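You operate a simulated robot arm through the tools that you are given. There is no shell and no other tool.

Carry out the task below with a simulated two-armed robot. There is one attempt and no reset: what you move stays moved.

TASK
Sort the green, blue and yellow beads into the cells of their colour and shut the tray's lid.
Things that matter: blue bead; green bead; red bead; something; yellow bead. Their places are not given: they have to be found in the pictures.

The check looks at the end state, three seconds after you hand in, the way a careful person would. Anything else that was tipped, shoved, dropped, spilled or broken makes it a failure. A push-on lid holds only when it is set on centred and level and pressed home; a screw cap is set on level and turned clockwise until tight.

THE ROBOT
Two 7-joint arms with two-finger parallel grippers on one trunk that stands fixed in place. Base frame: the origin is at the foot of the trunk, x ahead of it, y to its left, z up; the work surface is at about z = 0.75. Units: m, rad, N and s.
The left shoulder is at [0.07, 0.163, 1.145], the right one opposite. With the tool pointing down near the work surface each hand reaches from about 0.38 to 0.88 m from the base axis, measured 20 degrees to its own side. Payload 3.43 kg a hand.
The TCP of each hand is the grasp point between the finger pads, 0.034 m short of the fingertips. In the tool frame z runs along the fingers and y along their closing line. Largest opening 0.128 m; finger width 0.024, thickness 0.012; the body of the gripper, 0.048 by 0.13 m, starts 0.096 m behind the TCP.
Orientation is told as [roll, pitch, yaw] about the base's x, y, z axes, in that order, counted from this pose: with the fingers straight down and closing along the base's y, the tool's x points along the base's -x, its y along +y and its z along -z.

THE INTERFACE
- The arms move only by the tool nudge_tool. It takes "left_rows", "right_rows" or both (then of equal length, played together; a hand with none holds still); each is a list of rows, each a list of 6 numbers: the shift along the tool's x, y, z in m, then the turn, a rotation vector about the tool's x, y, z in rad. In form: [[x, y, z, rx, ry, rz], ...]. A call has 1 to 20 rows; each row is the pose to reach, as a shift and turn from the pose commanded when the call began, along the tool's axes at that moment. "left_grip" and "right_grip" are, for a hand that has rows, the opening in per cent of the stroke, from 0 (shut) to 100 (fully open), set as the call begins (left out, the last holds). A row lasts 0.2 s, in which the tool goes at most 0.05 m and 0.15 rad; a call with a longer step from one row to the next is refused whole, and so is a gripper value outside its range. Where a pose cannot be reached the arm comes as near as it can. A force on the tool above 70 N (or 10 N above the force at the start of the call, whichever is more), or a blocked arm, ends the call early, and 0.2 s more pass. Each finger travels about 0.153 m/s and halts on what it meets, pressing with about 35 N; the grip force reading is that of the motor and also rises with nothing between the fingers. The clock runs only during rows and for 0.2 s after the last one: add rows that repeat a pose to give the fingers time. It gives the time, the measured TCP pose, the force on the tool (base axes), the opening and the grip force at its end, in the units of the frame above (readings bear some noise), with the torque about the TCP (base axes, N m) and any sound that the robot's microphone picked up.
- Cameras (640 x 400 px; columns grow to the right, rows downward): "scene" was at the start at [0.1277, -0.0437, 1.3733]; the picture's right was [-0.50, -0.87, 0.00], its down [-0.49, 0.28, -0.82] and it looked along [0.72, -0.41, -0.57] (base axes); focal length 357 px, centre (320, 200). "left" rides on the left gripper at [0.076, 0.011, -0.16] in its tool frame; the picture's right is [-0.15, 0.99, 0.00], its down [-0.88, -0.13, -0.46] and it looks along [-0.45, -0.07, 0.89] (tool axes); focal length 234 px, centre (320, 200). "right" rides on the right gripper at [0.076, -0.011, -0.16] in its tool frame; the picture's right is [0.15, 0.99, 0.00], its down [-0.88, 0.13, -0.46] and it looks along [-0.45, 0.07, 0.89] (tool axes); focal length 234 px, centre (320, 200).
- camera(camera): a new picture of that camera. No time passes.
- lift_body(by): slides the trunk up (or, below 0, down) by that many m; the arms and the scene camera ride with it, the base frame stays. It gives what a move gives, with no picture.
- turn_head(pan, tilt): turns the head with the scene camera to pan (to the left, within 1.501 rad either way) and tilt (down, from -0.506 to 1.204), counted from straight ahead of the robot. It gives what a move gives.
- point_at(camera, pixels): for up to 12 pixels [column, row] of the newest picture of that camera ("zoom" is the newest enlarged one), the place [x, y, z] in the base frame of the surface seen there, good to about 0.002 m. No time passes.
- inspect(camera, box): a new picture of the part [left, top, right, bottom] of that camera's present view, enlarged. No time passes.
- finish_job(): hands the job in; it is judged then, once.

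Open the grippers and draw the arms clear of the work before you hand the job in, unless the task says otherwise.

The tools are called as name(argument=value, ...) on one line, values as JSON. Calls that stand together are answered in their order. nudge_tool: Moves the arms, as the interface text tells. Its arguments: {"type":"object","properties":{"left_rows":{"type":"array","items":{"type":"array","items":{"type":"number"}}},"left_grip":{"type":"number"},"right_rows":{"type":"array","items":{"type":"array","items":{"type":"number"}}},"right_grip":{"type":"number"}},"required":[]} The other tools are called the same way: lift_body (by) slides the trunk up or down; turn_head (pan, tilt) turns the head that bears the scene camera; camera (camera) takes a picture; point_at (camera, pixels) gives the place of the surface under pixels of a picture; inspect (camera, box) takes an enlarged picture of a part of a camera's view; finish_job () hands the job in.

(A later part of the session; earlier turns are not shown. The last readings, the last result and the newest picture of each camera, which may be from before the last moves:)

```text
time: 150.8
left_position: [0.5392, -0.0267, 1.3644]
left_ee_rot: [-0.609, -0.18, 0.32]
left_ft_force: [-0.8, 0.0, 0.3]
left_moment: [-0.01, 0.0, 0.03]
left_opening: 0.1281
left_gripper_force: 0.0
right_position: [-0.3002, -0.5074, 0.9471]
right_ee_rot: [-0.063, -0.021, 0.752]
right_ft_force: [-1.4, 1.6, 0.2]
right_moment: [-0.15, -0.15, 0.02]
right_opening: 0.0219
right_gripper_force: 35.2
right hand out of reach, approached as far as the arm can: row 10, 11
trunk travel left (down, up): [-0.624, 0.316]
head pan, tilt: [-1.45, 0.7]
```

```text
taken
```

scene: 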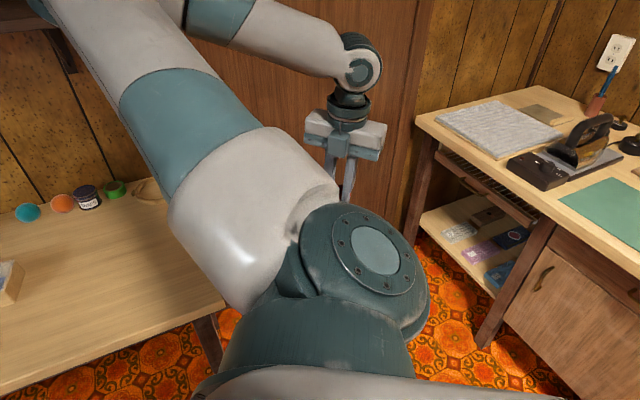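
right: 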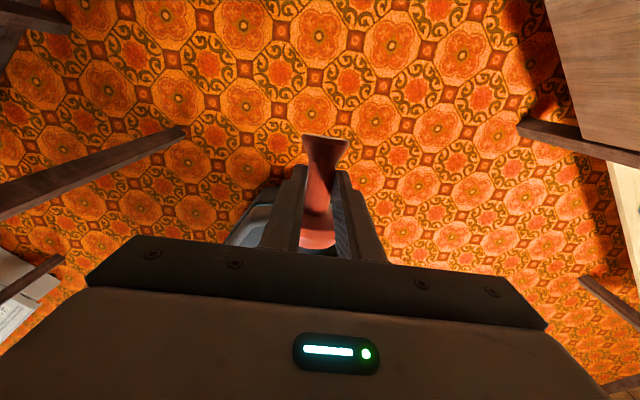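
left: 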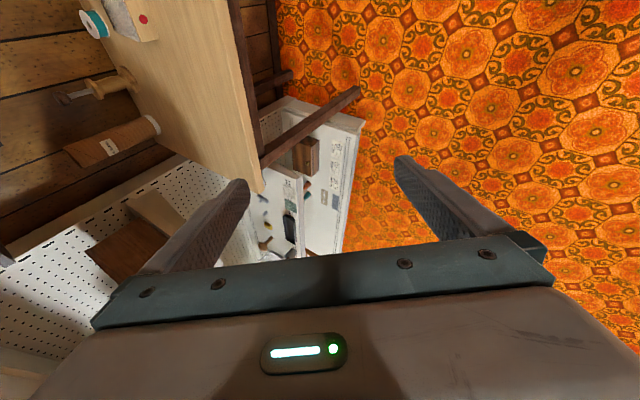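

The elbow flipped over to the table side. I check its distance to the shelf before moving on.

point_at(camera="scene", pixels=[[60, 10], [110, 60], [180, 110], [220, 20], [290, 50], [350, 60], [160, 5]])

turn_head(pan=-0.9, tilt=0.3)

camera(camera="scene")

```text
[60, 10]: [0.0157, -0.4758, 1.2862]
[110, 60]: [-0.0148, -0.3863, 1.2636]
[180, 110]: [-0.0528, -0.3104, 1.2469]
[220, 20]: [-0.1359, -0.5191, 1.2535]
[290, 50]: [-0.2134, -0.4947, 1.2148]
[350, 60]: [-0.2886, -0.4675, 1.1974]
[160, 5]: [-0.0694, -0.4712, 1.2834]
```

```text
time: 151.7
left_position: [0.5394, -0.0252, 1.364]
left_ee_rot: [-0.609, -0.177, 0.32]
left_ft_force: [0.3, -0.1, -0.1]
left_moment: [0.02, 0.01, -0.01]
left_opening: 0.1279
left_gripper_force: 0.0
right_position: [-0.2993, -0.5074, 0.9475]
right_ee_rot: [-0.068, -0.023, 0.751]
right_ft_force: [0.2, 0.8, 0.0]
right_moment: [0.0, 0.02, -0.01]
right_opening: 0.022
right_gripper_force: 34.5
trunk travel left (down, up): [-0.624, 0.316]
head pan, tilt: [-0.901, 0.3]
```

```text
taken
```

scene: 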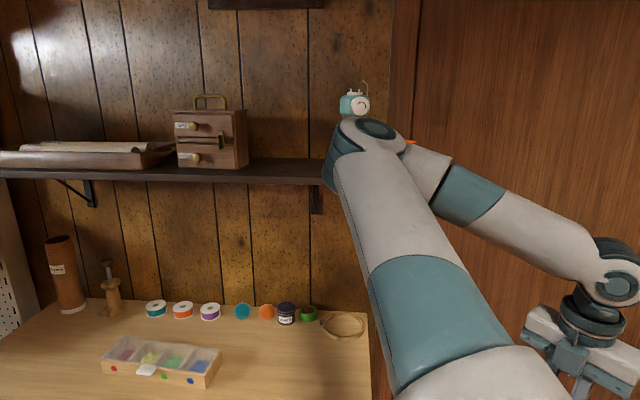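

The elbow is ~0.2 m in front of the shelf and all is intact. I turn the hand −2.32 rad (to yaw −1.57) while moving over the free table area near (−0.05,-0.56,0.95).

nudge_tool(right_rows=[[-0.009, -0.013, 0, 0, 0, 0.145], [-0.019, -0.026, 0, 0, 0, 0.29], [-0.028, -0.039, 0, 0, 0, 0.435], [-0.037, -0.052, 0, 0, 0, 0.58], [-0.047, -0.065, 0, 0, 0, 0.725], [-0.056, -0.078, 0, 0, 0, 0.87], [-0.065, -0.091, 0, 0, 0, 1.015], [-0.074, -0.104, 0, 0, 0, 1.16], [-0.084, -0.116, 0, 0, 0, 1.305], [-0.093, -0.129, 0, 0, 0, 1.45], [-0.102, -0.142, 0, 0, 0, 1.595], [-0.112, -0.155, 0, 0, 0, 1.74], [-0.121, -0.168, 0, 0, 0, 1.885], [-0.13, -0.181, 0, 0, 0, 2.03], [-0.14, -0.194, 0, 0, 0, 2.175], [-0.149, -0.207, 0, 0, 0, 2.32], [-0.149, -0.207, 0, 0, 0, 2.32]])

camera(camera="scene")

camera(camera="right")

```text
time: 155.3
left_position: [0.5383, -0.0252, 1.364]
left_ee_rot: [-0.609, -0.178, 0.32]
left_ft_force: [-0.5, 0.1, 0.7]
left_moment: [-0.02, 0.03, 0.0]
left_opening: 0.1277
left_gripper_force: 0.1
right_position: [-0.0605, -0.5471, 0.9445]
right_ee_rot: [0.001, 0.005, -1.573]
right_ft_force: [0.3, -0.9, -0.1]
right_moment: [0.02, 0.02, 0.04]
right_opening: 0.022
right_gripper_force: 35.0
right hand out of reach, approached as far as the arm can: row 1, 2, 3, 4, 5, 6, 7, 8, 9
trunk travel left (down, up): [-0.624, 0.316]
head pan, tilt: [-0.901, 0.3]
```

```text
taken
```

scene: 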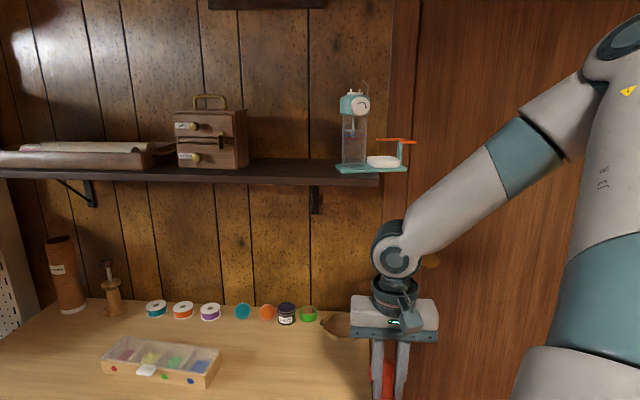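

```text
taken
```

right: 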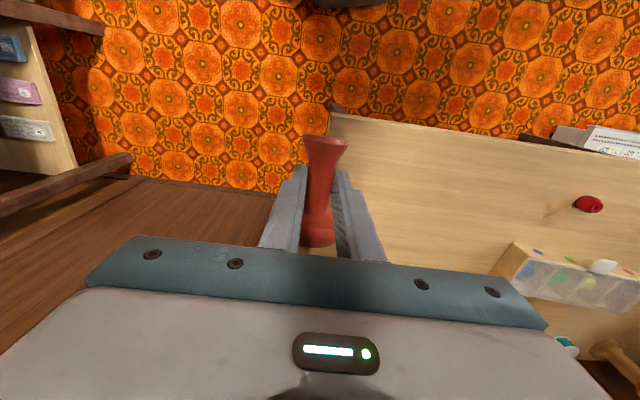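

The mushroom is held level with its cap toward −y. I move over a free table spot (0.12,-0.64) and check height before laying it down.

nudge_tool(right_rows=[[-0.0155, 0.03, 0.005, 0, 0, 0], [-0.031, 0.06, 0.01, 0, 0, 0], [-0.0465, 0.09, 0.02, 0, 0, 0], [-0.062, 0.12, 0.04, 0, 0, 0], [-0.0775, 0.15, 0.065, 0, 0, 0], [-0.093, 0.1805, 0.095, 0, 0, 0], [-0.093, 0.1805, 0.095, 0, 0, 0]])

turn_head(pan=-0.9, tilt=0.7)

camera(camera="scene")

inspect(camera="scene", box=[180, 100, 380, 300])

```text
time: 156.9
left_position: [0.5365, -0.0262, 1.3655]
left_ee_rot: [-0.611, -0.18, 0.321]
left_ft_force: [-0.1, 0.8, 0.4]
left_moment: [-0.01, 0.01, 0.02]
left_opening: 0.1278
left_gripper_force: 0.0
right_position: [0.1211, -0.6393, 0.8471]
right_ee_rot: [0.003, 0.005, -1.571]
right_ft_force: [0.1, 0.0, -0.2]
right_moment: [0.01, -0.01, 0.0]
right_opening: 0.0217
right_gripper_force: 34.3
trunk travel left (down, up): [-0.624, 0.316]
head pan, tilt: [-0.901, 0.3]
```

```text
time: 157.8
left_position: [0.5393, -0.0255, 1.3642]
left_ee_rot: [-0.609, -0.178, 0.319]
left_ft_force: [-0.1, 0.6, 0.0]
left_moment: [0.03, 0.02, -0.01]
left_opening: 0.1278
left_gripper_force: 0.0
right_position: [0.1219, -0.639, 0.8461]
right_ee_rot: [0.001, 0.005, -1.57]
right_ft_force: [0.1, 0.3, -0.5]
right_moment: [0.02, 0.0, -0.02]
right_opening: 0.0217
right_gripper_force: 35.2
trunk travel left (down, up): [-0.624, 0.316]
head pan, tilt: [-0.901, 0.7]
```

```text
taken
```

scene: 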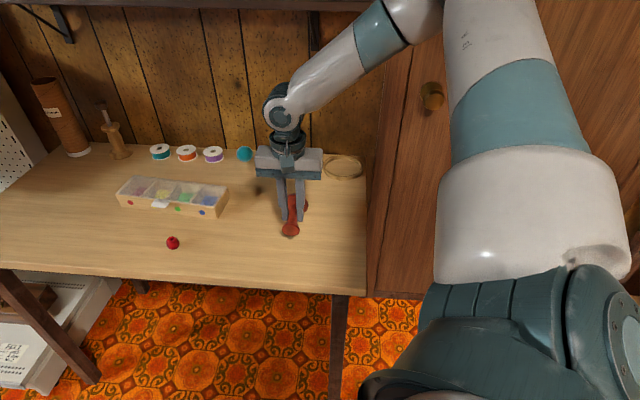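

```text
2.00 times, centred on (280, 200) of scene
```

zoom: 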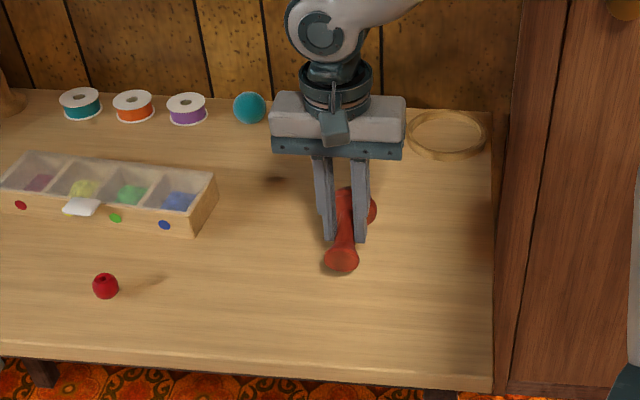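

Good view: foot toward the robot, cap toward the wall. I lower gently to lay it on the table.

nudge_tool(right_rows=[[0, 0, 0.01, 0, 0, 0], [0, 0, 0.02, 0, 0, 0], [0, 0, 0.03, 0, 0, 0], [0, 0, 0.038, 0, 0, 0], [0, 0, 0.042, 0, 0, 0], [0, 0, 0.042, 0, 0, 0]])

camera(camera="right")

```text
time: 159.2
left_position: [0.5395, -0.0266, 1.3655]
left_ee_rot: [-0.608, -0.18, 0.32]
left_ft_force: [0.4, -0.1, 0.5]
left_moment: [0.07, 0.01, -0.05]
left_opening: 0.128
left_gripper_force: 0.0
right_position: [0.1202, -0.6412, 0.8077]
right_ee_rot: [0.0, 0.004, -1.57]
right_ft_force: [0.4, -1.4, -1.4]
right_moment: [0.05, 0.01, 0.01]
right_opening: 0.0216
right_gripper_force: 35.4
trunk travel left (down, up): [-0.624, 0.316]
head pan, tilt: [-0.901, 0.7]
```

```text
taken
```

right: 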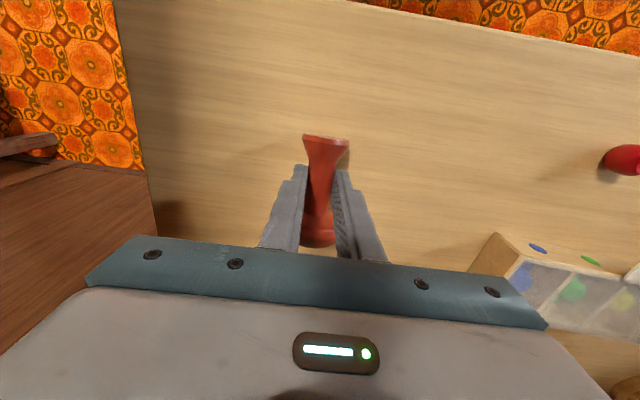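

No contact yet at 0.808. I go 5 mm lower in small steps.

nudge_tool(right_rows=[[0, 0, 0.002, 0, 0, 0], [0, 0, 0.004, 0, 0, 0], [0, 0, 0.005, 0, 0, 0], [0, 0, 0.005, 0, 0, 0]])

```text
time: 160.2
left_position: [0.5389, -0.024, 1.3645]
left_ee_rot: [-0.611, -0.181, 0.319]
left_ft_force: [-0.9, -0.4, 0.0]
left_moment: [0.02, 0.01, -0.04]
left_opening: 0.1282
left_gripper_force: 0.0
right_position: [0.1212, -0.64, 0.8055]
right_ee_rot: [0.003, 0.002, -1.57]
right_ft_force: [-2.5, -3.8, 20.4]
right_moment: [0.21, 0.1, 0.0]
right_opening: 0.0219
right_gripper_force: 34.8
trunk travel left (down, up): [-0.624, 0.316]
head pan, tilt: [-0.901, 0.7]
```

Contact made. I ease up 2 mm, open, and lift straight out.

nudge_tool(right_rows=[[0, 0, -0.002, 0, 0, 0], [0, 0, -0.002, 0, 0, 0]])

nudge_tool(right_rows=[[0, 0, 0, 0, 0, 0], [0, 0, 0, 0, 0, 0], [0, 0, -0.02, 0, 0, 0], [0, 0, -0.05, 0, 0, 0], [0, 0, -0.08, 0, 0, 0], [0, 0, -0.08, 0, 0, 0]], right_grip=45)

camera(camera="right")

inspect(camera="scene", box=[230, 150, 370, 280])

```text
time: 160.8
left_position: [0.5403, -0.0243, 1.3648]
left_ee_rot: [-0.61, -0.179, 0.319]
left_ft_force: [-0.3, 0.5, -0.6]
left_moment: [0.01, 0.0, 0.0]
left_opening: 0.128
left_gripper_force: 0.0
right_position: [0.1198, -0.6416, 0.8052]
right_ee_rot: [0.001, 0.002, -1.57]
right_ft_force: [2.0, -1.1, 10.4]
right_moment: [-0.08, -0.12, 0.0]
right_opening: 0.0217
right_gripper_force: 35.1
trunk travel left (down, up): [-0.624, 0.316]
head pan, tilt: [-0.901, 0.7]
```

```text
time: 162.2
left_position: [0.5399, -0.0258, 1.3652]
left_ee_rot: [-0.611, -0.178, 0.319]
left_ft_force: [-0.8, -0.8, -0.4]
left_moment: [0.02, -0.01, 0.03]
left_opening: 0.1282
left_gripper_force: 0.1
right_position: [0.1193, -0.6436, 0.8831]
right_ee_rot: [0.001, 0.005, -1.57]
right_ft_force: [0.5, 0.4, -0.5]
right_moment: [0.01, -0.01, 0.04]
right_opening: 0.0575
right_gripper_force: 0.0
trunk travel left (down, up): [-0.624, 0.316]
head pan, tilt: [-0.901, 0.7]
```

```text
taken
```

right: 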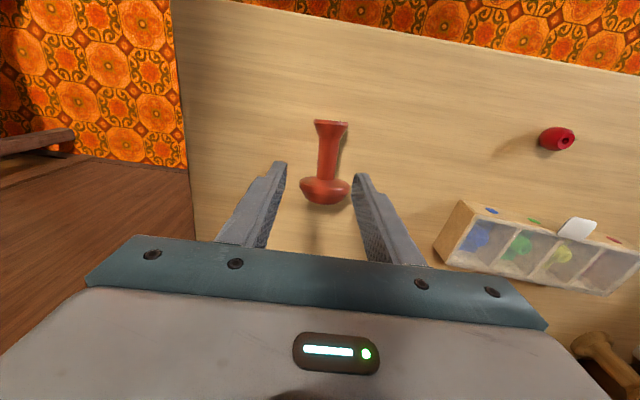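

```text
3.08 times, centred on (300, 215) of scene
```

zoom: 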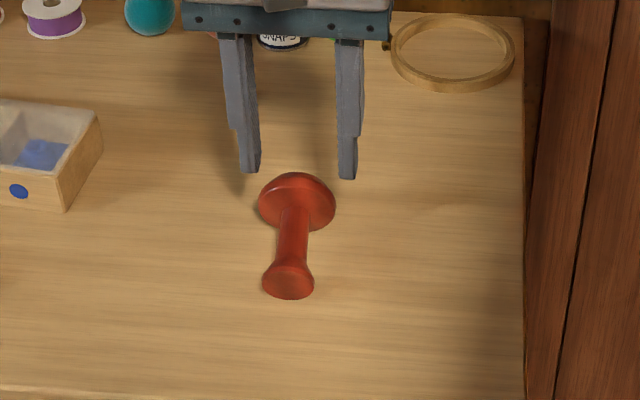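

The mushroom lies on the table, cap toward the wall. I measure it precisely.

inspect(camera="right", box=[280, 105, 370, 215])

point_at(camera="right", pixels=[[330, 124], [329, 135], [328, 150], [327, 165], [326, 176], [325, 190], [303, 188], [346, 186], [325, 202]])

point_at(camera="scene", pixels=[[293, 240], [294, 228], [297, 213], [310, 210]])

```text
3.64 times, centred on (325, 160) of right
```

zoom: 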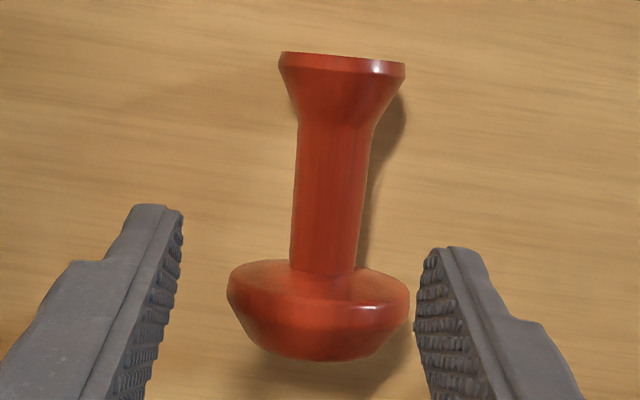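

```text
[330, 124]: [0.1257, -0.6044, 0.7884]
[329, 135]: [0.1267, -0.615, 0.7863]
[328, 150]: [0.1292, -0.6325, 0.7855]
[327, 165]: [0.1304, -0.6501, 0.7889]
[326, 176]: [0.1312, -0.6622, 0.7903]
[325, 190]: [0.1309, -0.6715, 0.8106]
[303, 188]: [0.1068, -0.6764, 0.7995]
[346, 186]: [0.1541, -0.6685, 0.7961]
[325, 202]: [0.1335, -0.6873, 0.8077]
```

```text
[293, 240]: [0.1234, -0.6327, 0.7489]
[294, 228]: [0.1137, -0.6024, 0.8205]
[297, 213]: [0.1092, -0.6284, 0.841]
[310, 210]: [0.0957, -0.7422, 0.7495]
```

Grip point on the stem: (0.1285,-0.633,0.775). I align the yaw to the axis and lean the hand +0.42 rad (body toward the wall), hovering along the approach line.

nudge_tool(right_rows=[[-0.005, 0.004, -0.01, 0, 0, -0.048], [-0.01, 0.0134, -0.02, 0, 0, -0.095], [-0.01, 0.0134, -0.02, 0, 0, -0.095]], right_grip=50)

nudge_tool(right_rows=[[-0.007, 0, -0.002, 0, 0.105, 0], [-0.014, 0, 0.002, 0, 0.21, 0], [-0.02, 0, 0.006, 0, 0.315, 0], [-0.0235, 0, 0.01, 0, 0.42, 0], [-0.0235, 0, 0.01, 0, 0.42, 0]])

camera(camera="scene")

inspect(camera="scene", box=[230, 140, 370, 270])

```text
time: 163.0
left_position: [0.5396, -0.0258, 1.3644]
left_ee_rot: [-0.61, -0.179, 0.32]
left_ft_force: [-0.9, -0.4, -0.1]
left_moment: [0.0, 0.0, 0.02]
left_opening: 0.1278
left_gripper_force: 0.1
right_position: [0.1316, -0.6514, 0.9044]
right_ee_rot: [0.002, 0.002, -1.475]
right_ft_force: [-0.2, -0.6, -0.5]
right_moment: [0.01, 0.02, -0.01]
right_opening: 0.0639
right_gripper_force: 0.1
trunk travel left (down, up): [-0.624, 0.316]
head pan, tilt: [-0.901, 0.7]
```

```text
time: 164.2
left_position: [0.5389, -0.0243, 1.3653]
left_ee_rot: [-0.612, -0.18, 0.32]
left_ft_force: [-0.7, 0.6, -0.6]
left_moment: [-0.03, 0.0, 0.01]
left_opening: 0.128
left_gripper_force: 0.1
right_position: [0.1359, -0.6753, 0.8938]
right_ee_rot: [0.002, 0.423, -1.475]
right_ft_force: [1.0, 0.0, -0.4]
right_moment: [0.04, -0.03, 0.0]
right_opening: 0.0641
right_gripper_force: 0.0
trunk travel left (down, up): [-0.624, 0.316]
head pan, tilt: [-0.901, 0.7]
```

```text
taken
```

scene: 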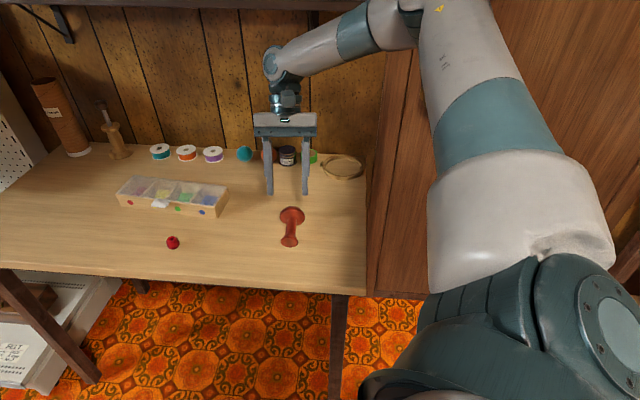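

```text
3.08 times, centred on (300, 205) of scene
```

zoom: 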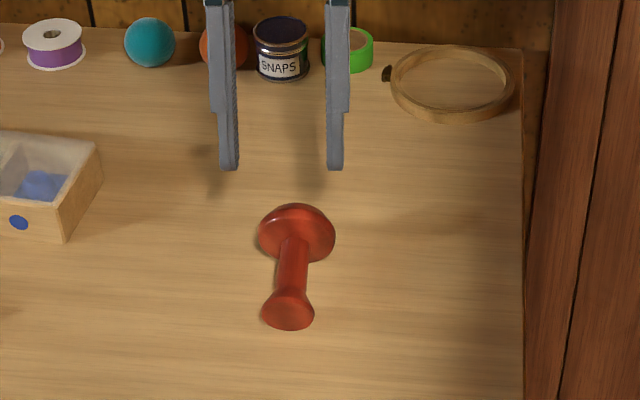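

The fingers are lined up behind/above the stem. I descend along the finger axis, stopping 20 mm short to check.

nudge_tool(right_rows=[[-0.0098, -0.0033, 0.02, 0, 0, 0], [-0.0098, -0.0033, 0.045, 0, 0, 0], [-0.0098, -0.0033, 0.07, 0, 0, 0], [-0.0098, -0.0033, 0.088, 0, 0, 0], [-0.0098, -0.0033, 0.088, 0, 0, 0]])

camera(camera="right")

inspect(camera="scene", box=[230, 140, 370, 270])

```text
time: 165.4
left_position: [0.5387, -0.0246, 1.3645]
left_ee_rot: [-0.609, -0.179, 0.319]
left_ft_force: [0.1, 0.0, 0.3]
left_moment: [-0.06, 0.0, -0.01]
left_opening: 0.1281
left_gripper_force: 0.1
right_position: [0.1298, -0.6503, 0.8096]
right_ee_rot: [0.001, 0.424, -1.475]
right_ft_force: [-0.3, -1.5, 0.4]
right_moment: [-0.01, 0.02, 0.0]
right_opening: 0.064
right_gripper_force: 0.1
trunk travel left (down, up): [-0.624, 0.316]
head pan, tilt: [-0.901, 0.7]
```

```text
taken
```

right: 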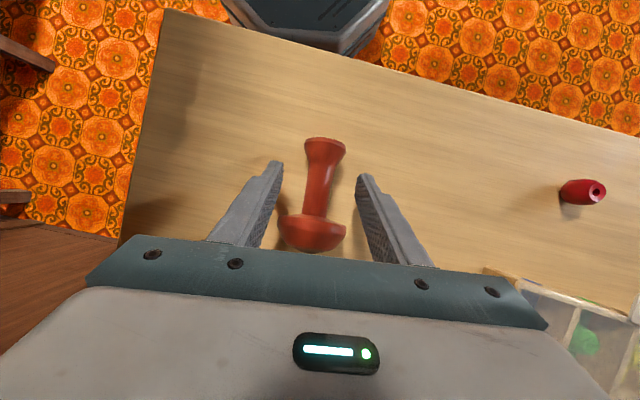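

```text
3.08 times, centred on (300, 205) of scene
```

zoom: 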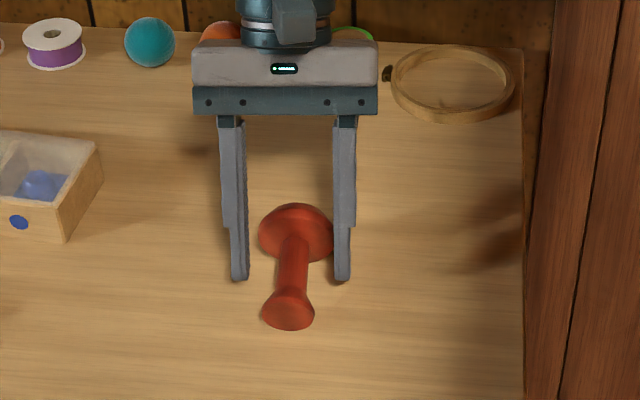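

Fingers straddle the stem clear of the cap. Final 20 mm and close.

nudge_tool(right_rows=[[0, 0, 0.01, 0, 0, 0], [0, 0, 0.0195, 0, 0, 0], [0, 0, 0.0195, 0, 0, 0]])

nudge_tool(right_rows=[[0, 0, 0, 0, 0, 0], [0, 0, 0, 0, 0, 0], [0, 0, 0, 0, 0, 0]], right_grip=5)

camera(camera="right")

inspect(camera="scene", box=[230, 140, 370, 270])

```text
time: 166.2
left_position: [0.5386, -0.026, 1.3653]
left_ee_rot: [-0.61, -0.178, 0.317]
left_ft_force: [-0.5, -0.9, 0.0]
left_moment: [-0.01, 0.0, -0.01]
left_opening: 0.1279
left_gripper_force: 0.1
right_position: [0.1296, -0.6411, 0.7932]
right_ee_rot: [0.002, 0.424, -1.475]
right_ft_force: [0.4, -0.1, 0.0]
right_moment: [0.03, -0.03, 0.01]
right_opening: 0.0641
right_gripper_force: 0.1
trunk travel left (down, up): [-0.624, 0.316]
head pan, tilt: [-0.901, 0.7]
```

```text
time: 167.0
left_position: [0.5383, -0.0244, 1.3642]
left_ee_rot: [-0.61, -0.18, 0.321]
left_ft_force: [-0.1, 0.4, -0.1]
left_moment: [0.01, -0.01, -0.01]
left_opening: 0.1282
left_gripper_force: 0.1
right_position: [0.1296, -0.6402, 0.7933]
right_ee_rot: [0.001, 0.422, -1.476]
right_ft_force: [-2.4, 0.1, 7.8]
right_moment: [-0.21, 0.11, -0.04]
right_opening: 0.0143
right_gripper_force: 35.4
trunk travel left (down, up): [-0.624, 0.316]
head pan, tilt: [-0.901, 0.7]
```

```text
taken
```

right: 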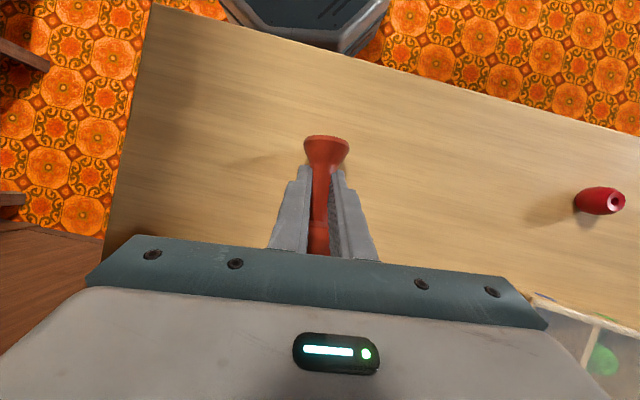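

```text
3.08 times, centred on (300, 205) of scene
```

zoom: 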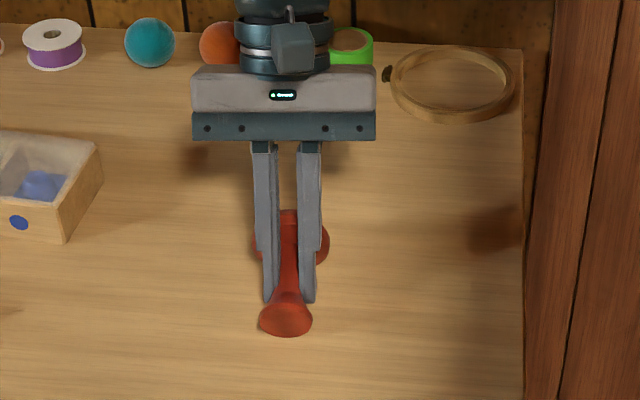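

Opening reads 14 mm, narrower than before. I zoom in to see how it is held.

inspect(camera="right", box=[270, 120, 380, 260])

inspect(camera="scene", box=[265, 180, 335, 260])

```text
2.86 times, centred on (325, 190) of right
```

zoom: 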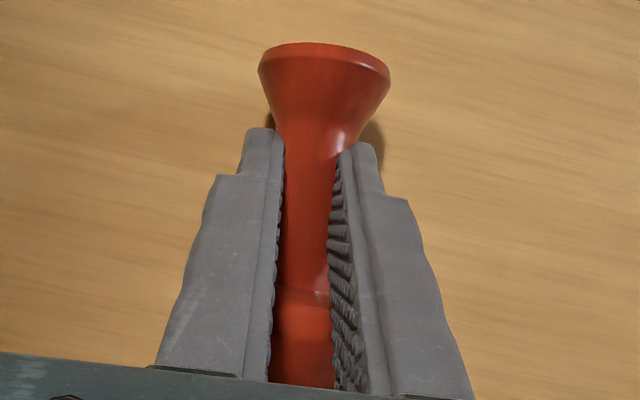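

```text
5.00 times, centred on (300, 220) of scene
```

zoom: 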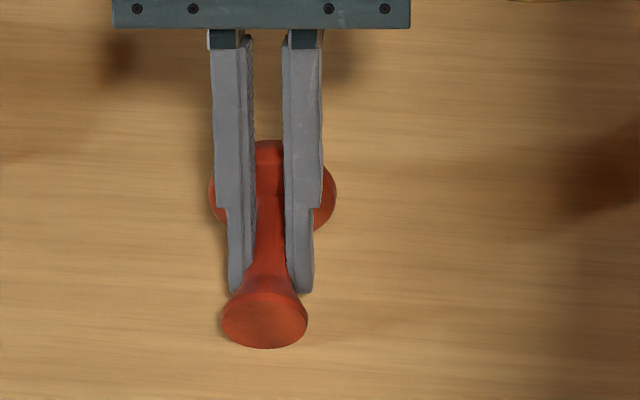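

It is held well around the middle of the stem. I lift 60 mm straight up and check.

nudge_tool(right_rows=[[0.0082, 0, -0.0182, 0, 0, 0], [0.0164, 0, -0.0365, 0, 0, 0], [0.0246, 0, -0.0547, 0, 0, 0], [0.0246, 0, -0.0547, 0, 0, 0]])

inspect(camera="scene", box=[230, 140, 370, 270])

```text
time: 168.0
left_position: [0.5391, -0.0258, 1.3643]
left_ee_rot: [-0.607, -0.178, 0.319]
left_ft_force: [-0.3, -0.4, 0.5]
left_moment: [0.0, 0.03, 0.0]
left_opening: 0.128
left_gripper_force: 0.0
right_position: [0.1291, -0.6425, 0.8526]
right_ee_rot: [0.002, 0.424, -1.476]
right_ft_force: [0.1, 0.2, -0.8]
right_moment: [0.03, 0.01, 0.01]
right_opening: 0.0218
right_gripper_force: 35.0
trunk travel left (down, up): [-0.624, 0.316]
head pan, tilt: [-0.901, 0.7]
```

```text
3.08 times, centred on (300, 205) of scene
```

zoom: 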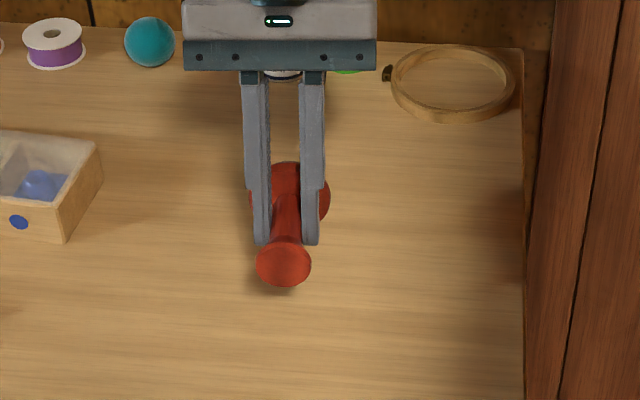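

Held fully again (21.8 mm). I rotate the hand by −1.57 rad toward fingers-horizontal while moving toward the corner, so the mushroom becomes upright.

nudge_tool(right_rows=[[0.005, -0.009, -0.02, 0, -0.143, 0], [0.008, -0.018, -0.035, 0, -0.286, 0], [0.005, -0.027, -0.05, 0, -0.429, 0], [-0.015, -0.036, -0.06, 0, -0.572, 0], [-0.035, -0.045, -0.07, 0, -0.715, 0], [-0.055, -0.054, -0.08, 0, -0.858, 0], [-0.075, -0.063, -0.088, 0, -1.0, 0], [-0.095, -0.072, -0.096, 0, -1.143, 0], [-0.115, -0.081, -0.104, 0, -1.286, 0], [-0.135, -0.09, -0.112, 0, -1.429, 0], [-0.1531, -0.0973, -0.1207, 0, -1.57, 0], [-0.1531, -0.0973, -0.1207, 0, -1.57, 0]])

camera(camera="scene")

camera(camera="right")

```text
time: 170.6
left_position: [0.539, -0.025, 1.3644]
left_ee_rot: [-0.61, -0.177, 0.318]
left_ft_force: [0.5, -0.7, -0.6]
left_moment: [-0.01, -0.01, -0.01]
left_opening: 0.1281
left_gripper_force: 0.0
right_position: [0.0493, -0.8399, 0.8995]
right_ee_rot: [0.004, -1.149, -1.482]
right_ft_force: [-0.2, 0.5, -1.6]
right_moment: [0.04, 0.03, -0.01]
right_opening: 0.0218
right_gripper_force: 35.2
trunk travel left (down, up): [-0.624, 0.316]
head pan, tilt: [-0.901, 0.7]
```

```text
taken
```

scene: 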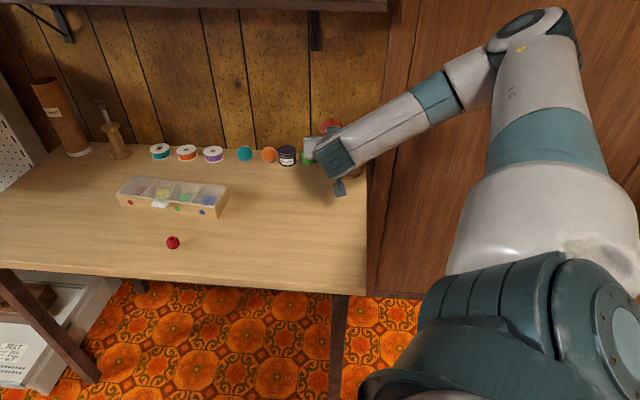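

```text
taken
```

right: 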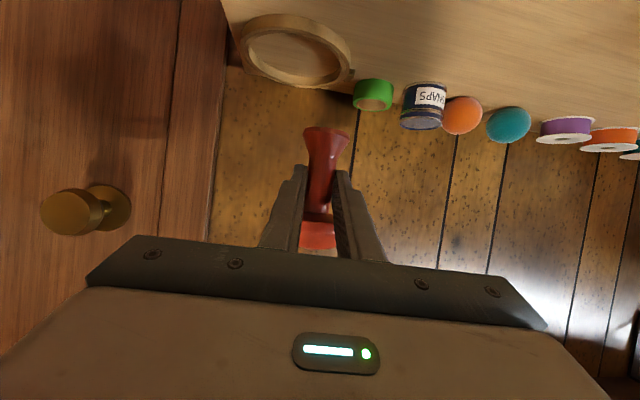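

The mushroom is now roughly upright above the corner. I measure its axis (foot, stem, cap) and the hoop.

inspect(camera="right", box=[270, 100, 380, 260])

point_at(camera="right", pixels=[[306, 131], [347, 133], [326, 128], [325, 145], [321, 175], [320, 195], [318, 222], [317, 240], [304, 232], [333, 235], [243, 40], [350, 45]])

inspect(camera="scene", box=[280, 100, 390, 210])

```text
2.50 times, centred on (325, 180) of right
```

zoom: 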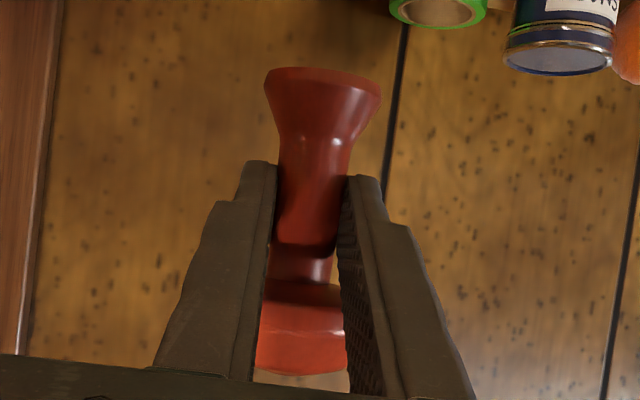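

```text
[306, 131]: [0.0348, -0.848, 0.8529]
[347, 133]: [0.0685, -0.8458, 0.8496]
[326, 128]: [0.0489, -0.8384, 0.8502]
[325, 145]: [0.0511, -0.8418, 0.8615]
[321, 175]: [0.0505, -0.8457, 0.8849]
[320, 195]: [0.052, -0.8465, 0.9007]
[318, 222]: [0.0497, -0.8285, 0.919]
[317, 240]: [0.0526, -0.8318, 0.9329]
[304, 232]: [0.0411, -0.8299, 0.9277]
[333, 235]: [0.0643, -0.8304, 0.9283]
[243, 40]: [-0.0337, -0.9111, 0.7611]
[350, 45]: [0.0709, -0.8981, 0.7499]
```

```text
3.64 times, centred on (335, 155) of scene
```

zoom: 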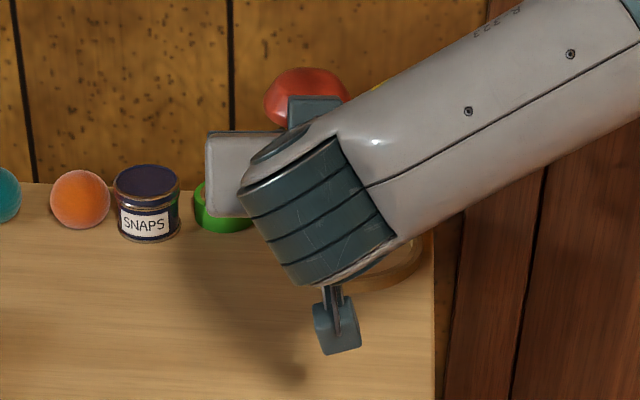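

The mushroom hangs upright: axis ≈(0.0515,-0.857), foot bottom z≈0.851. The hoop centre is (0.021,-0.943). I move horizontally above the hoop's centre.

nudge_tool(right_rows=[[-0.0068, -0.0076, 0.0152, 0, 0, 0], [-0.0136, -0.0151, 0.0303, 0, 0, 0], [-0.0204, -0.0227, 0.0455, 0, 0, 0], [-0.0272, -0.0302, 0.0606, 0, 0, 0], [-0.034, -0.0378, 0.0758, 0, 0, 0], [-0.034, -0.0378, 0.0758, 0, 0, 0]])

camera(camera="right")

inspect(camera="scene", box=[270, 90, 400, 210])

```text
time: 172.0
left_position: [0.5394, -0.0265, 1.365]
left_ee_rot: [-0.61, -0.178, 0.319]
left_ft_force: [-0.1, -0.7, -0.9]
left_moment: [0.05, 0.01, 0.02]
left_opening: 0.1279
left_gripper_force: 0.0
right_position: [0.0201, -0.9251, 0.8975]
right_ee_rot: [0.002, -1.145, -1.479]
right_ft_force: [0.5, -0.9, -0.9]
right_moment: [-0.02, 0.03, 0.01]
right_opening: 0.0219
right_gripper_force: 35.3
trunk travel left (down, up): [-0.624, 0.316]
head pan, tilt: [-0.901, 0.7]
```

```text
taken
```

right: 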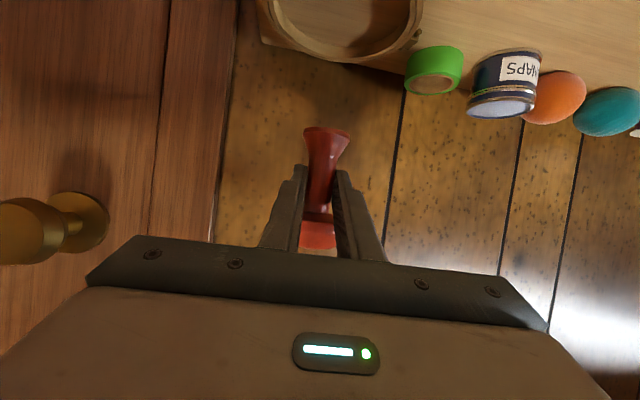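

```text
3.33 times, centred on (335, 150) of scene
```

zoom: 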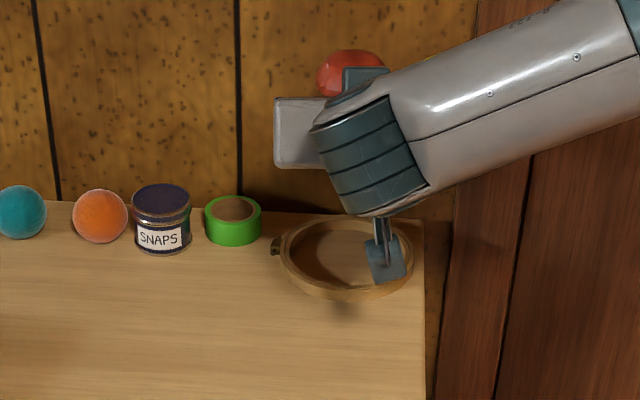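

I check the clearance of the hand's camera box (at (385,260) in the zoom) and door knob side before lowering.

point_at(camera="zoom", pixels=[[385, 260], [385, 278], [370, 250], [380, 225], [365, 180], [300, 130], [300, 240], [345, 285], [400, 240]])

point_at(camera="right", pixels=[[306, 131], [347, 133], [326, 128], [321, 175], [318, 235], [265, 20], [335, 60], [420, 20]])

```text
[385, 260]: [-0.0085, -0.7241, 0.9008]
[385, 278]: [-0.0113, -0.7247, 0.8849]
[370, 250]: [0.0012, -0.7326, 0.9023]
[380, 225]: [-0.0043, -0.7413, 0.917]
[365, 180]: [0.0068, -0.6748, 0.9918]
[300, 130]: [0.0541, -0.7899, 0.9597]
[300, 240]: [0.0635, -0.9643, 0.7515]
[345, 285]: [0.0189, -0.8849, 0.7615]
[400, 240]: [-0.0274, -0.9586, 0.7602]
```

```text
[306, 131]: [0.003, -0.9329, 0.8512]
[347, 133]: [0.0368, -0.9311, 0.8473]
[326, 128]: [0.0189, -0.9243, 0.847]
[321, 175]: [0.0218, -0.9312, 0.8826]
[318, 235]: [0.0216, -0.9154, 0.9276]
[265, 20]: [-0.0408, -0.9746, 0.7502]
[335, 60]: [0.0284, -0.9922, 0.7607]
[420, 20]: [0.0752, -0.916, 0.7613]
```

Clearances are fine (camera box ends ≥3 cm above the table). I lower 90 mm toward the table inside the hoop.

nudge_tool(right_rows=[[0.0182, 0, 0.0082, 0, 0, 0], [0.0365, 0, 0.0164, 0, 0, 0], [0.0547, 0, 0.0245, 0, 0, 0], [0.0684, 0, 0.0307, 0, 0, 0], [0.0821, 0, 0.0368, 0, 0, 0], [0.0821, 0, 0.0368, 0, 0, 0]])

camera(camera="right")

inspect(camera="right", box=[230, 60, 430, 220])

inspect(camera="scene", box=[270, 90, 400, 210])

```text
time: 173.4
left_position: [0.5369, -0.0262, 1.3659]
left_ee_rot: [-0.612, -0.179, 0.319]
left_ft_force: [-0.2, 0.2, 0.6]
left_moment: [-0.02, -0.02, 0.03]
left_opening: 0.1278
left_gripper_force: 0.2
right_position: [0.0188, -0.9241, 0.8101]
right_ee_rot: [0.005, -1.145, -1.481]
right_ft_force: [-1.0, 0.6, -1.3]
right_moment: [0.02, -0.03, 0.01]
right_opening: 0.0218
right_gripper_force: 35.6
trunk travel left (down, up): [-0.624, 0.316]
head pan, tilt: [-0.901, 0.7]
```

```text
taken
```

right: 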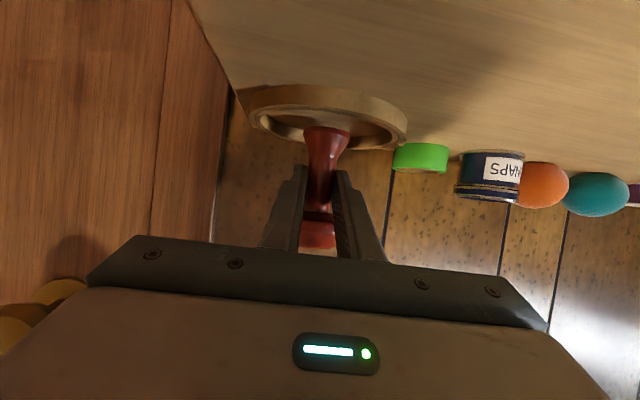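

```text
2.50 times, centred on (330, 140) of right
```

zoom: 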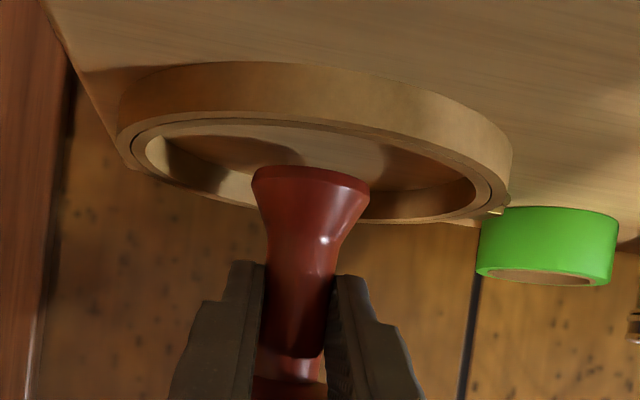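

```text
3.33 times, centred on (335, 150) of scene
```

zoom: 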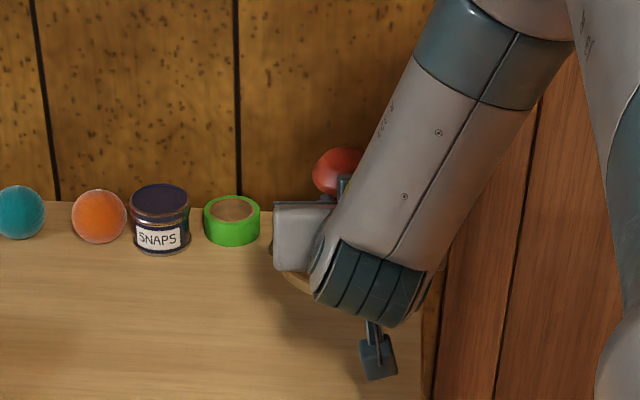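

The foot is inside the hoop, ~11 mm above the table. I lower the rest in small steps until contact.

nudge_tool(right_rows=[[0.0036, 0, 0.0016, 0, 0, 0], [0.0064, 0, 0.0029, 0, 0, 0], [0.0082, 0, 0.0037, 0, 0, 0], [0.0082, 0, 0.0037, 0, 0, 0]])

inspect(camera="right", box=[230, 60, 430, 220])

```text
time: 174.4
left_position: [0.5392, -0.0252, 1.3643]
left_ee_rot: [-0.61, -0.179, 0.319]
left_ft_force: [-0.2, -0.2, 0.4]
left_moment: [-0.03, -0.02, -0.02]
left_opening: 0.1279
left_gripper_force: 0.0
right_position: [0.0201, -0.9248, 0.809]
right_ee_rot: [0.003, -1.145, -1.478]
right_ft_force: [-0.6, 0.9, -0.4]
right_moment: [-0.02, 0.01, -0.01]
right_opening: 0.0218
right_gripper_force: 35.0
right hand out of reach, approached as far as the arm can: row 1, 2, 3, 4
trunk travel left (down, up): [-0.624, 0.316]
head pan, tilt: [-0.901, 0.7]
```

```text
2.50 times, centred on (330, 140) of right
```

zoom: 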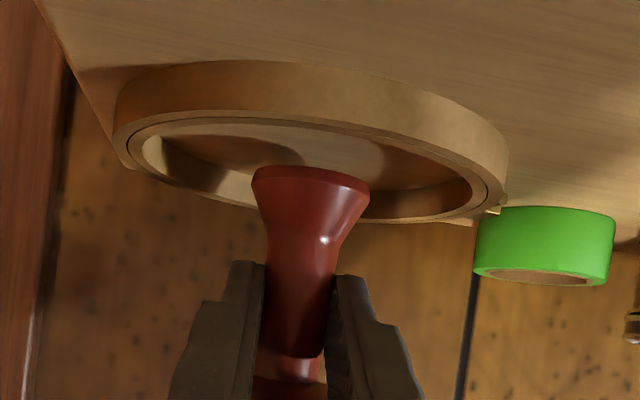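

The arm is at its limit; I use the trunk to lower in millimetre steps instead. First measure the foot's height.

point_at(camera="zoom", pixels=[[256, 178], [366, 190], [310, 170], [280, 150], [390, 175]])

lift_body(by=-0.006)

```text
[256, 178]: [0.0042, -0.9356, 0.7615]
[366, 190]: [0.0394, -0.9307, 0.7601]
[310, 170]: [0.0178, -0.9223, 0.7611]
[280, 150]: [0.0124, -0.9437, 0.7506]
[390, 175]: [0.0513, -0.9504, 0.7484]
```

```text
time: 174.9
left_position: [0.5389, -0.025, 1.3584]
left_ee_rot: [-0.609, -0.18, 0.318]
left_ft_force: [-0.4, 0.3, 0.4]
left_moment: [-0.02, -0.01, -0.02]
left_opening: 0.128
left_gripper_force: 0.0
right_position: [0.0197, -0.9247, 0.8026]
right_ee_rot: [0.004, -1.145, -1.478]
right_ft_force: [-0.3, 0.3, 0.1]
right_moment: [0.03, -0.01, -0.03]
right_opening: 0.0217
right_gripper_force: 34.9
trunk travel left (down, up): [-0.618, 0.322]
head pan, tilt: [-0.901, 0.7]
```

Foot bottom is now ≈5 mm above the table. Continue −3 mm, then −2 mm.

lift_body(by=-0.003)

lift_body(by=-0.002)

inspect(camera="right", box=[230, 60, 430, 220])

```text
time: 175.5
left_position: [0.5391, -0.0256, 1.3557]
left_ee_rot: [-0.608, -0.178, 0.319]
left_ft_force: [-0.4, -0.3, 0.2]
left_moment: [-0.03, 0.02, 0.0]
left_opening: 0.1282
left_gripper_force: 0.1
right_position: [0.0209, -0.9231, 0.801]
right_ee_rot: [0.003, -1.144, -1.479]
right_ft_force: [-0.8, -0.9, 1.4]
right_moment: [-0.07, 0.0, -0.01]
right_opening: 0.0217
right_gripper_force: 34.6
trunk travel left (down, up): [-0.615, 0.325]
head pan, tilt: [-0.901, 0.7]
```

```text
time: 176.0
left_position: [0.5395, -0.0248, 1.3525]
left_ee_rot: [-0.612, -0.177, 0.32]
left_ft_force: [0.5, -0.5, -0.5]
left_moment: [0.02, -0.02, -0.05]
left_opening: 0.1281
left_gripper_force: 0.1
right_position: [0.0191, -0.9235, 0.8022]
right_ee_rot: [0.004, -1.147, -1.481]
right_ft_force: [0.0, -1.7, 9.1]
right_moment: [-0.47, 0.01, -0.04]
right_opening: 0.0219
right_gripper_force: 34.4
trunk travel left (down, up): [-0.613, 0.327]
head pan, tilt: [-0.901, 0.7]
```

```text
2.50 times, centred on (330, 140) of right
```

zoom: 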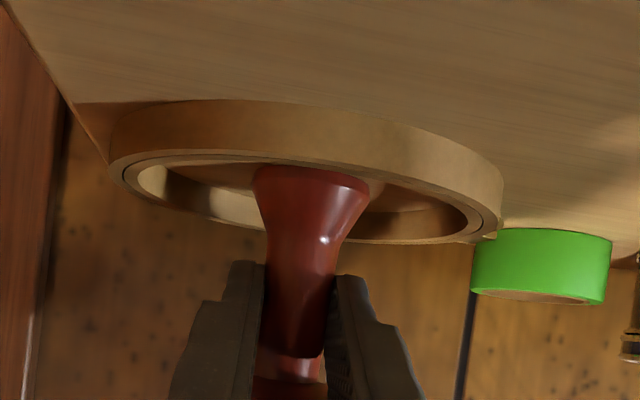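

Contact (9 N), foot practically level. I press 1 mm more to seat it, then open the fingers.

lift_body(by=-0.001)

nudge_tool(right_rows=[[0, 0, 0, 0, 0, 0], [0, 0, 0, 0, 0, 0], [0, 0, 0, 0, 0, 0]], right_grip=40)

inspect(camera="right", box=[210, 60, 430, 260])

inspect(camera="scene", box=[270, 90, 400, 210])

```text
time: 176.5
left_position: [0.5397, -0.024, 1.352]
left_ee_rot: [-0.609, -0.178, 0.318]
left_ft_force: [0.8, 0.2, -0.1]
left_moment: [0.01, -0.02, -0.02]
left_opening: 0.128
left_gripper_force: 0.1
right_position: [0.021, -0.9237, 0.8009]
right_ee_rot: [0.005, -1.152, -1.479]
right_ft_force: [-1.2, -4.3, 16.3]
right_moment: [-0.81, 0.06, -0.06]
right_opening: 0.0217
right_gripper_force: 34.8
trunk travel left (down, up): [-0.612, 0.328]
head pan, tilt: [-0.901, 0.7]
```

```text
time: 177.3
left_position: [0.5393, -0.0258, 1.3517]
left_ee_rot: [-0.609, -0.18, 0.319]
left_ft_force: [0.6, -0.1, 0.3]
left_moment: [0.03, 0.0, 0.01]
left_opening: 0.128
left_gripper_force: 0.0
right_position: [0.0199, -0.9235, 0.7964]
right_ee_rot: [0.004, -1.144, -1.478]
right_ft_force: [0.2, -0.4, -0.8]
right_moment: [-0.01, 0.02, 0.0]
right_opening: 0.0511
right_gripper_force: 0.0
trunk travel left (down, up): [-0.612, 0.328]
head pan, tilt: [-0.901, 0.7]
```

```text
2.00 times, centred on (320, 160) of right
```

zoom: 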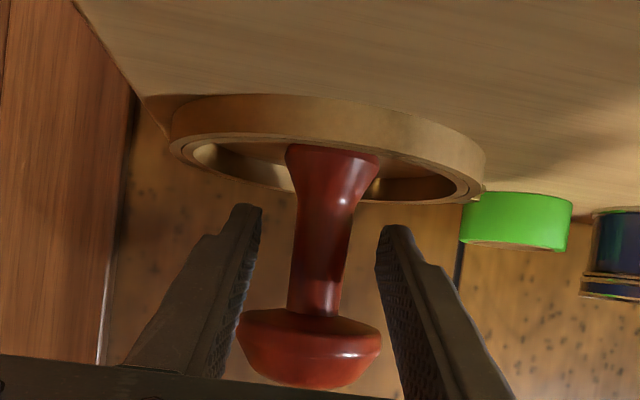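

```text
3.33 times, centred on (335, 150) of scene
```

zoom: 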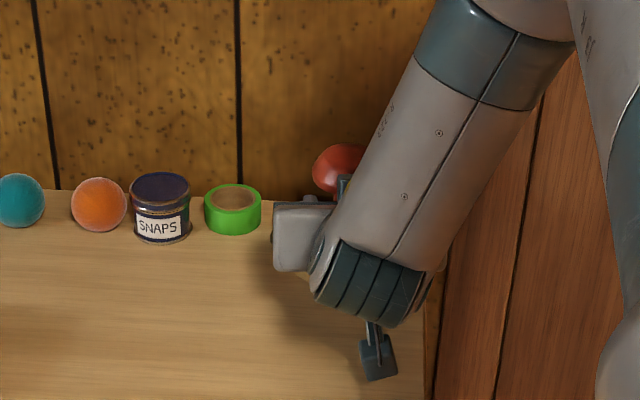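

The mushroom stands on its own. I open wider (to clear its cap) and withdraw horizontally toward +y, then up.

nudge_tool(right_rows=[[0, 0, 0, 0, 0, 0], [0, 0, 0, 0, 0, 0]], right_grip=68)

nudge_tool(right_rows=[[0.0041, 0.0009, -0.0091, 0, 0, 0], [0.0122, 0.0026, -0.0273, 0, 0, 0], [0.0245, 0.0053, -0.0545, 0, 0, 0], [0.0367, 0.008, -0.0818, 0, 0, 0], [0.0489, 0.0106, -0.109, 0, 0, 0], [0.0489, 0.0106, -0.109, 0, 0, 0]])

camera(camera="right")

inspect(camera="scene", box=[270, 90, 400, 210])

```text
time: 177.9
left_position: [0.539, -0.0256, 1.3523]
left_ee_rot: [-0.609, -0.178, 0.319]
left_ft_force: [-0.9, -0.2, -0.2]
left_moment: [-0.02, 0.02, -0.02]
left_opening: 0.128
left_gripper_force: 0.1
right_position: [0.0195, -0.9236, 0.7981]
right_ee_rot: [0.004, -1.146, -1.479]
right_ft_force: [0.8, -0.4, -0.8]
right_moment: [-0.02, -0.03, 0.0]
right_opening: 0.0869
right_gripper_force: 0.0
trunk travel left (down, up): [-0.612, 0.328]
head pan, tilt: [-0.901, 0.7]
```

```text
time: 179.3
left_position: [0.5397, -0.0265, 1.3539]
left_ee_rot: [-0.609, -0.18, 0.319]
left_ft_force: [0.1, -0.1, -0.6]
left_moment: [-0.01, -0.02, -0.01]
left_opening: 0.1281
left_gripper_force: 0.1
right_position: [0.0178, -0.8056, 0.7986]
right_ee_rot: [0.003, -1.146, -1.478]
right_ft_force: [-0.1, 0.3, 0.5]
right_moment: [0.01, -0.01, -0.01]
right_opening: 0.087
right_gripper_force: 0.0
trunk travel left (down, up): [-0.612, 0.328]
head pan, tilt: [-0.901, 0.7]
```

```text
taken
```

right: 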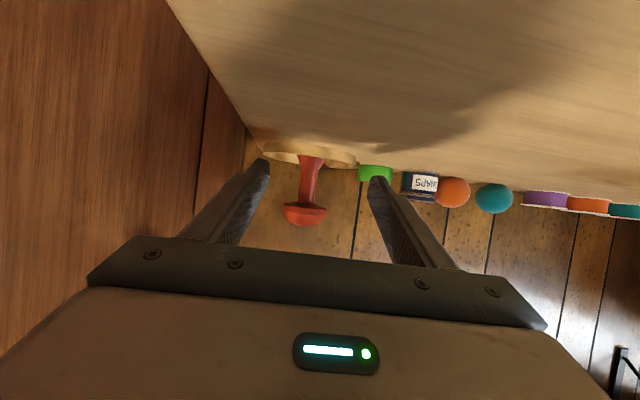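

```text
3.33 times, centred on (335, 150) of scene
```

zoom: 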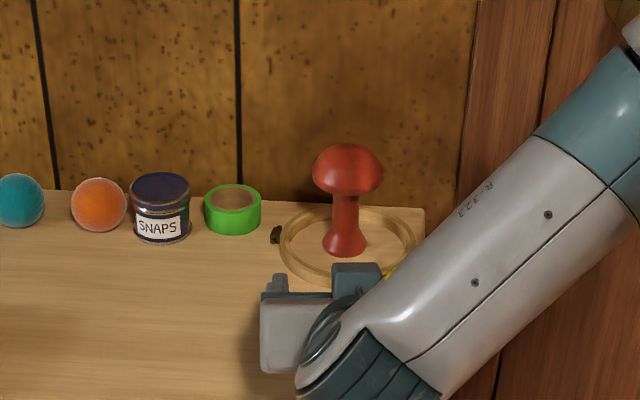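

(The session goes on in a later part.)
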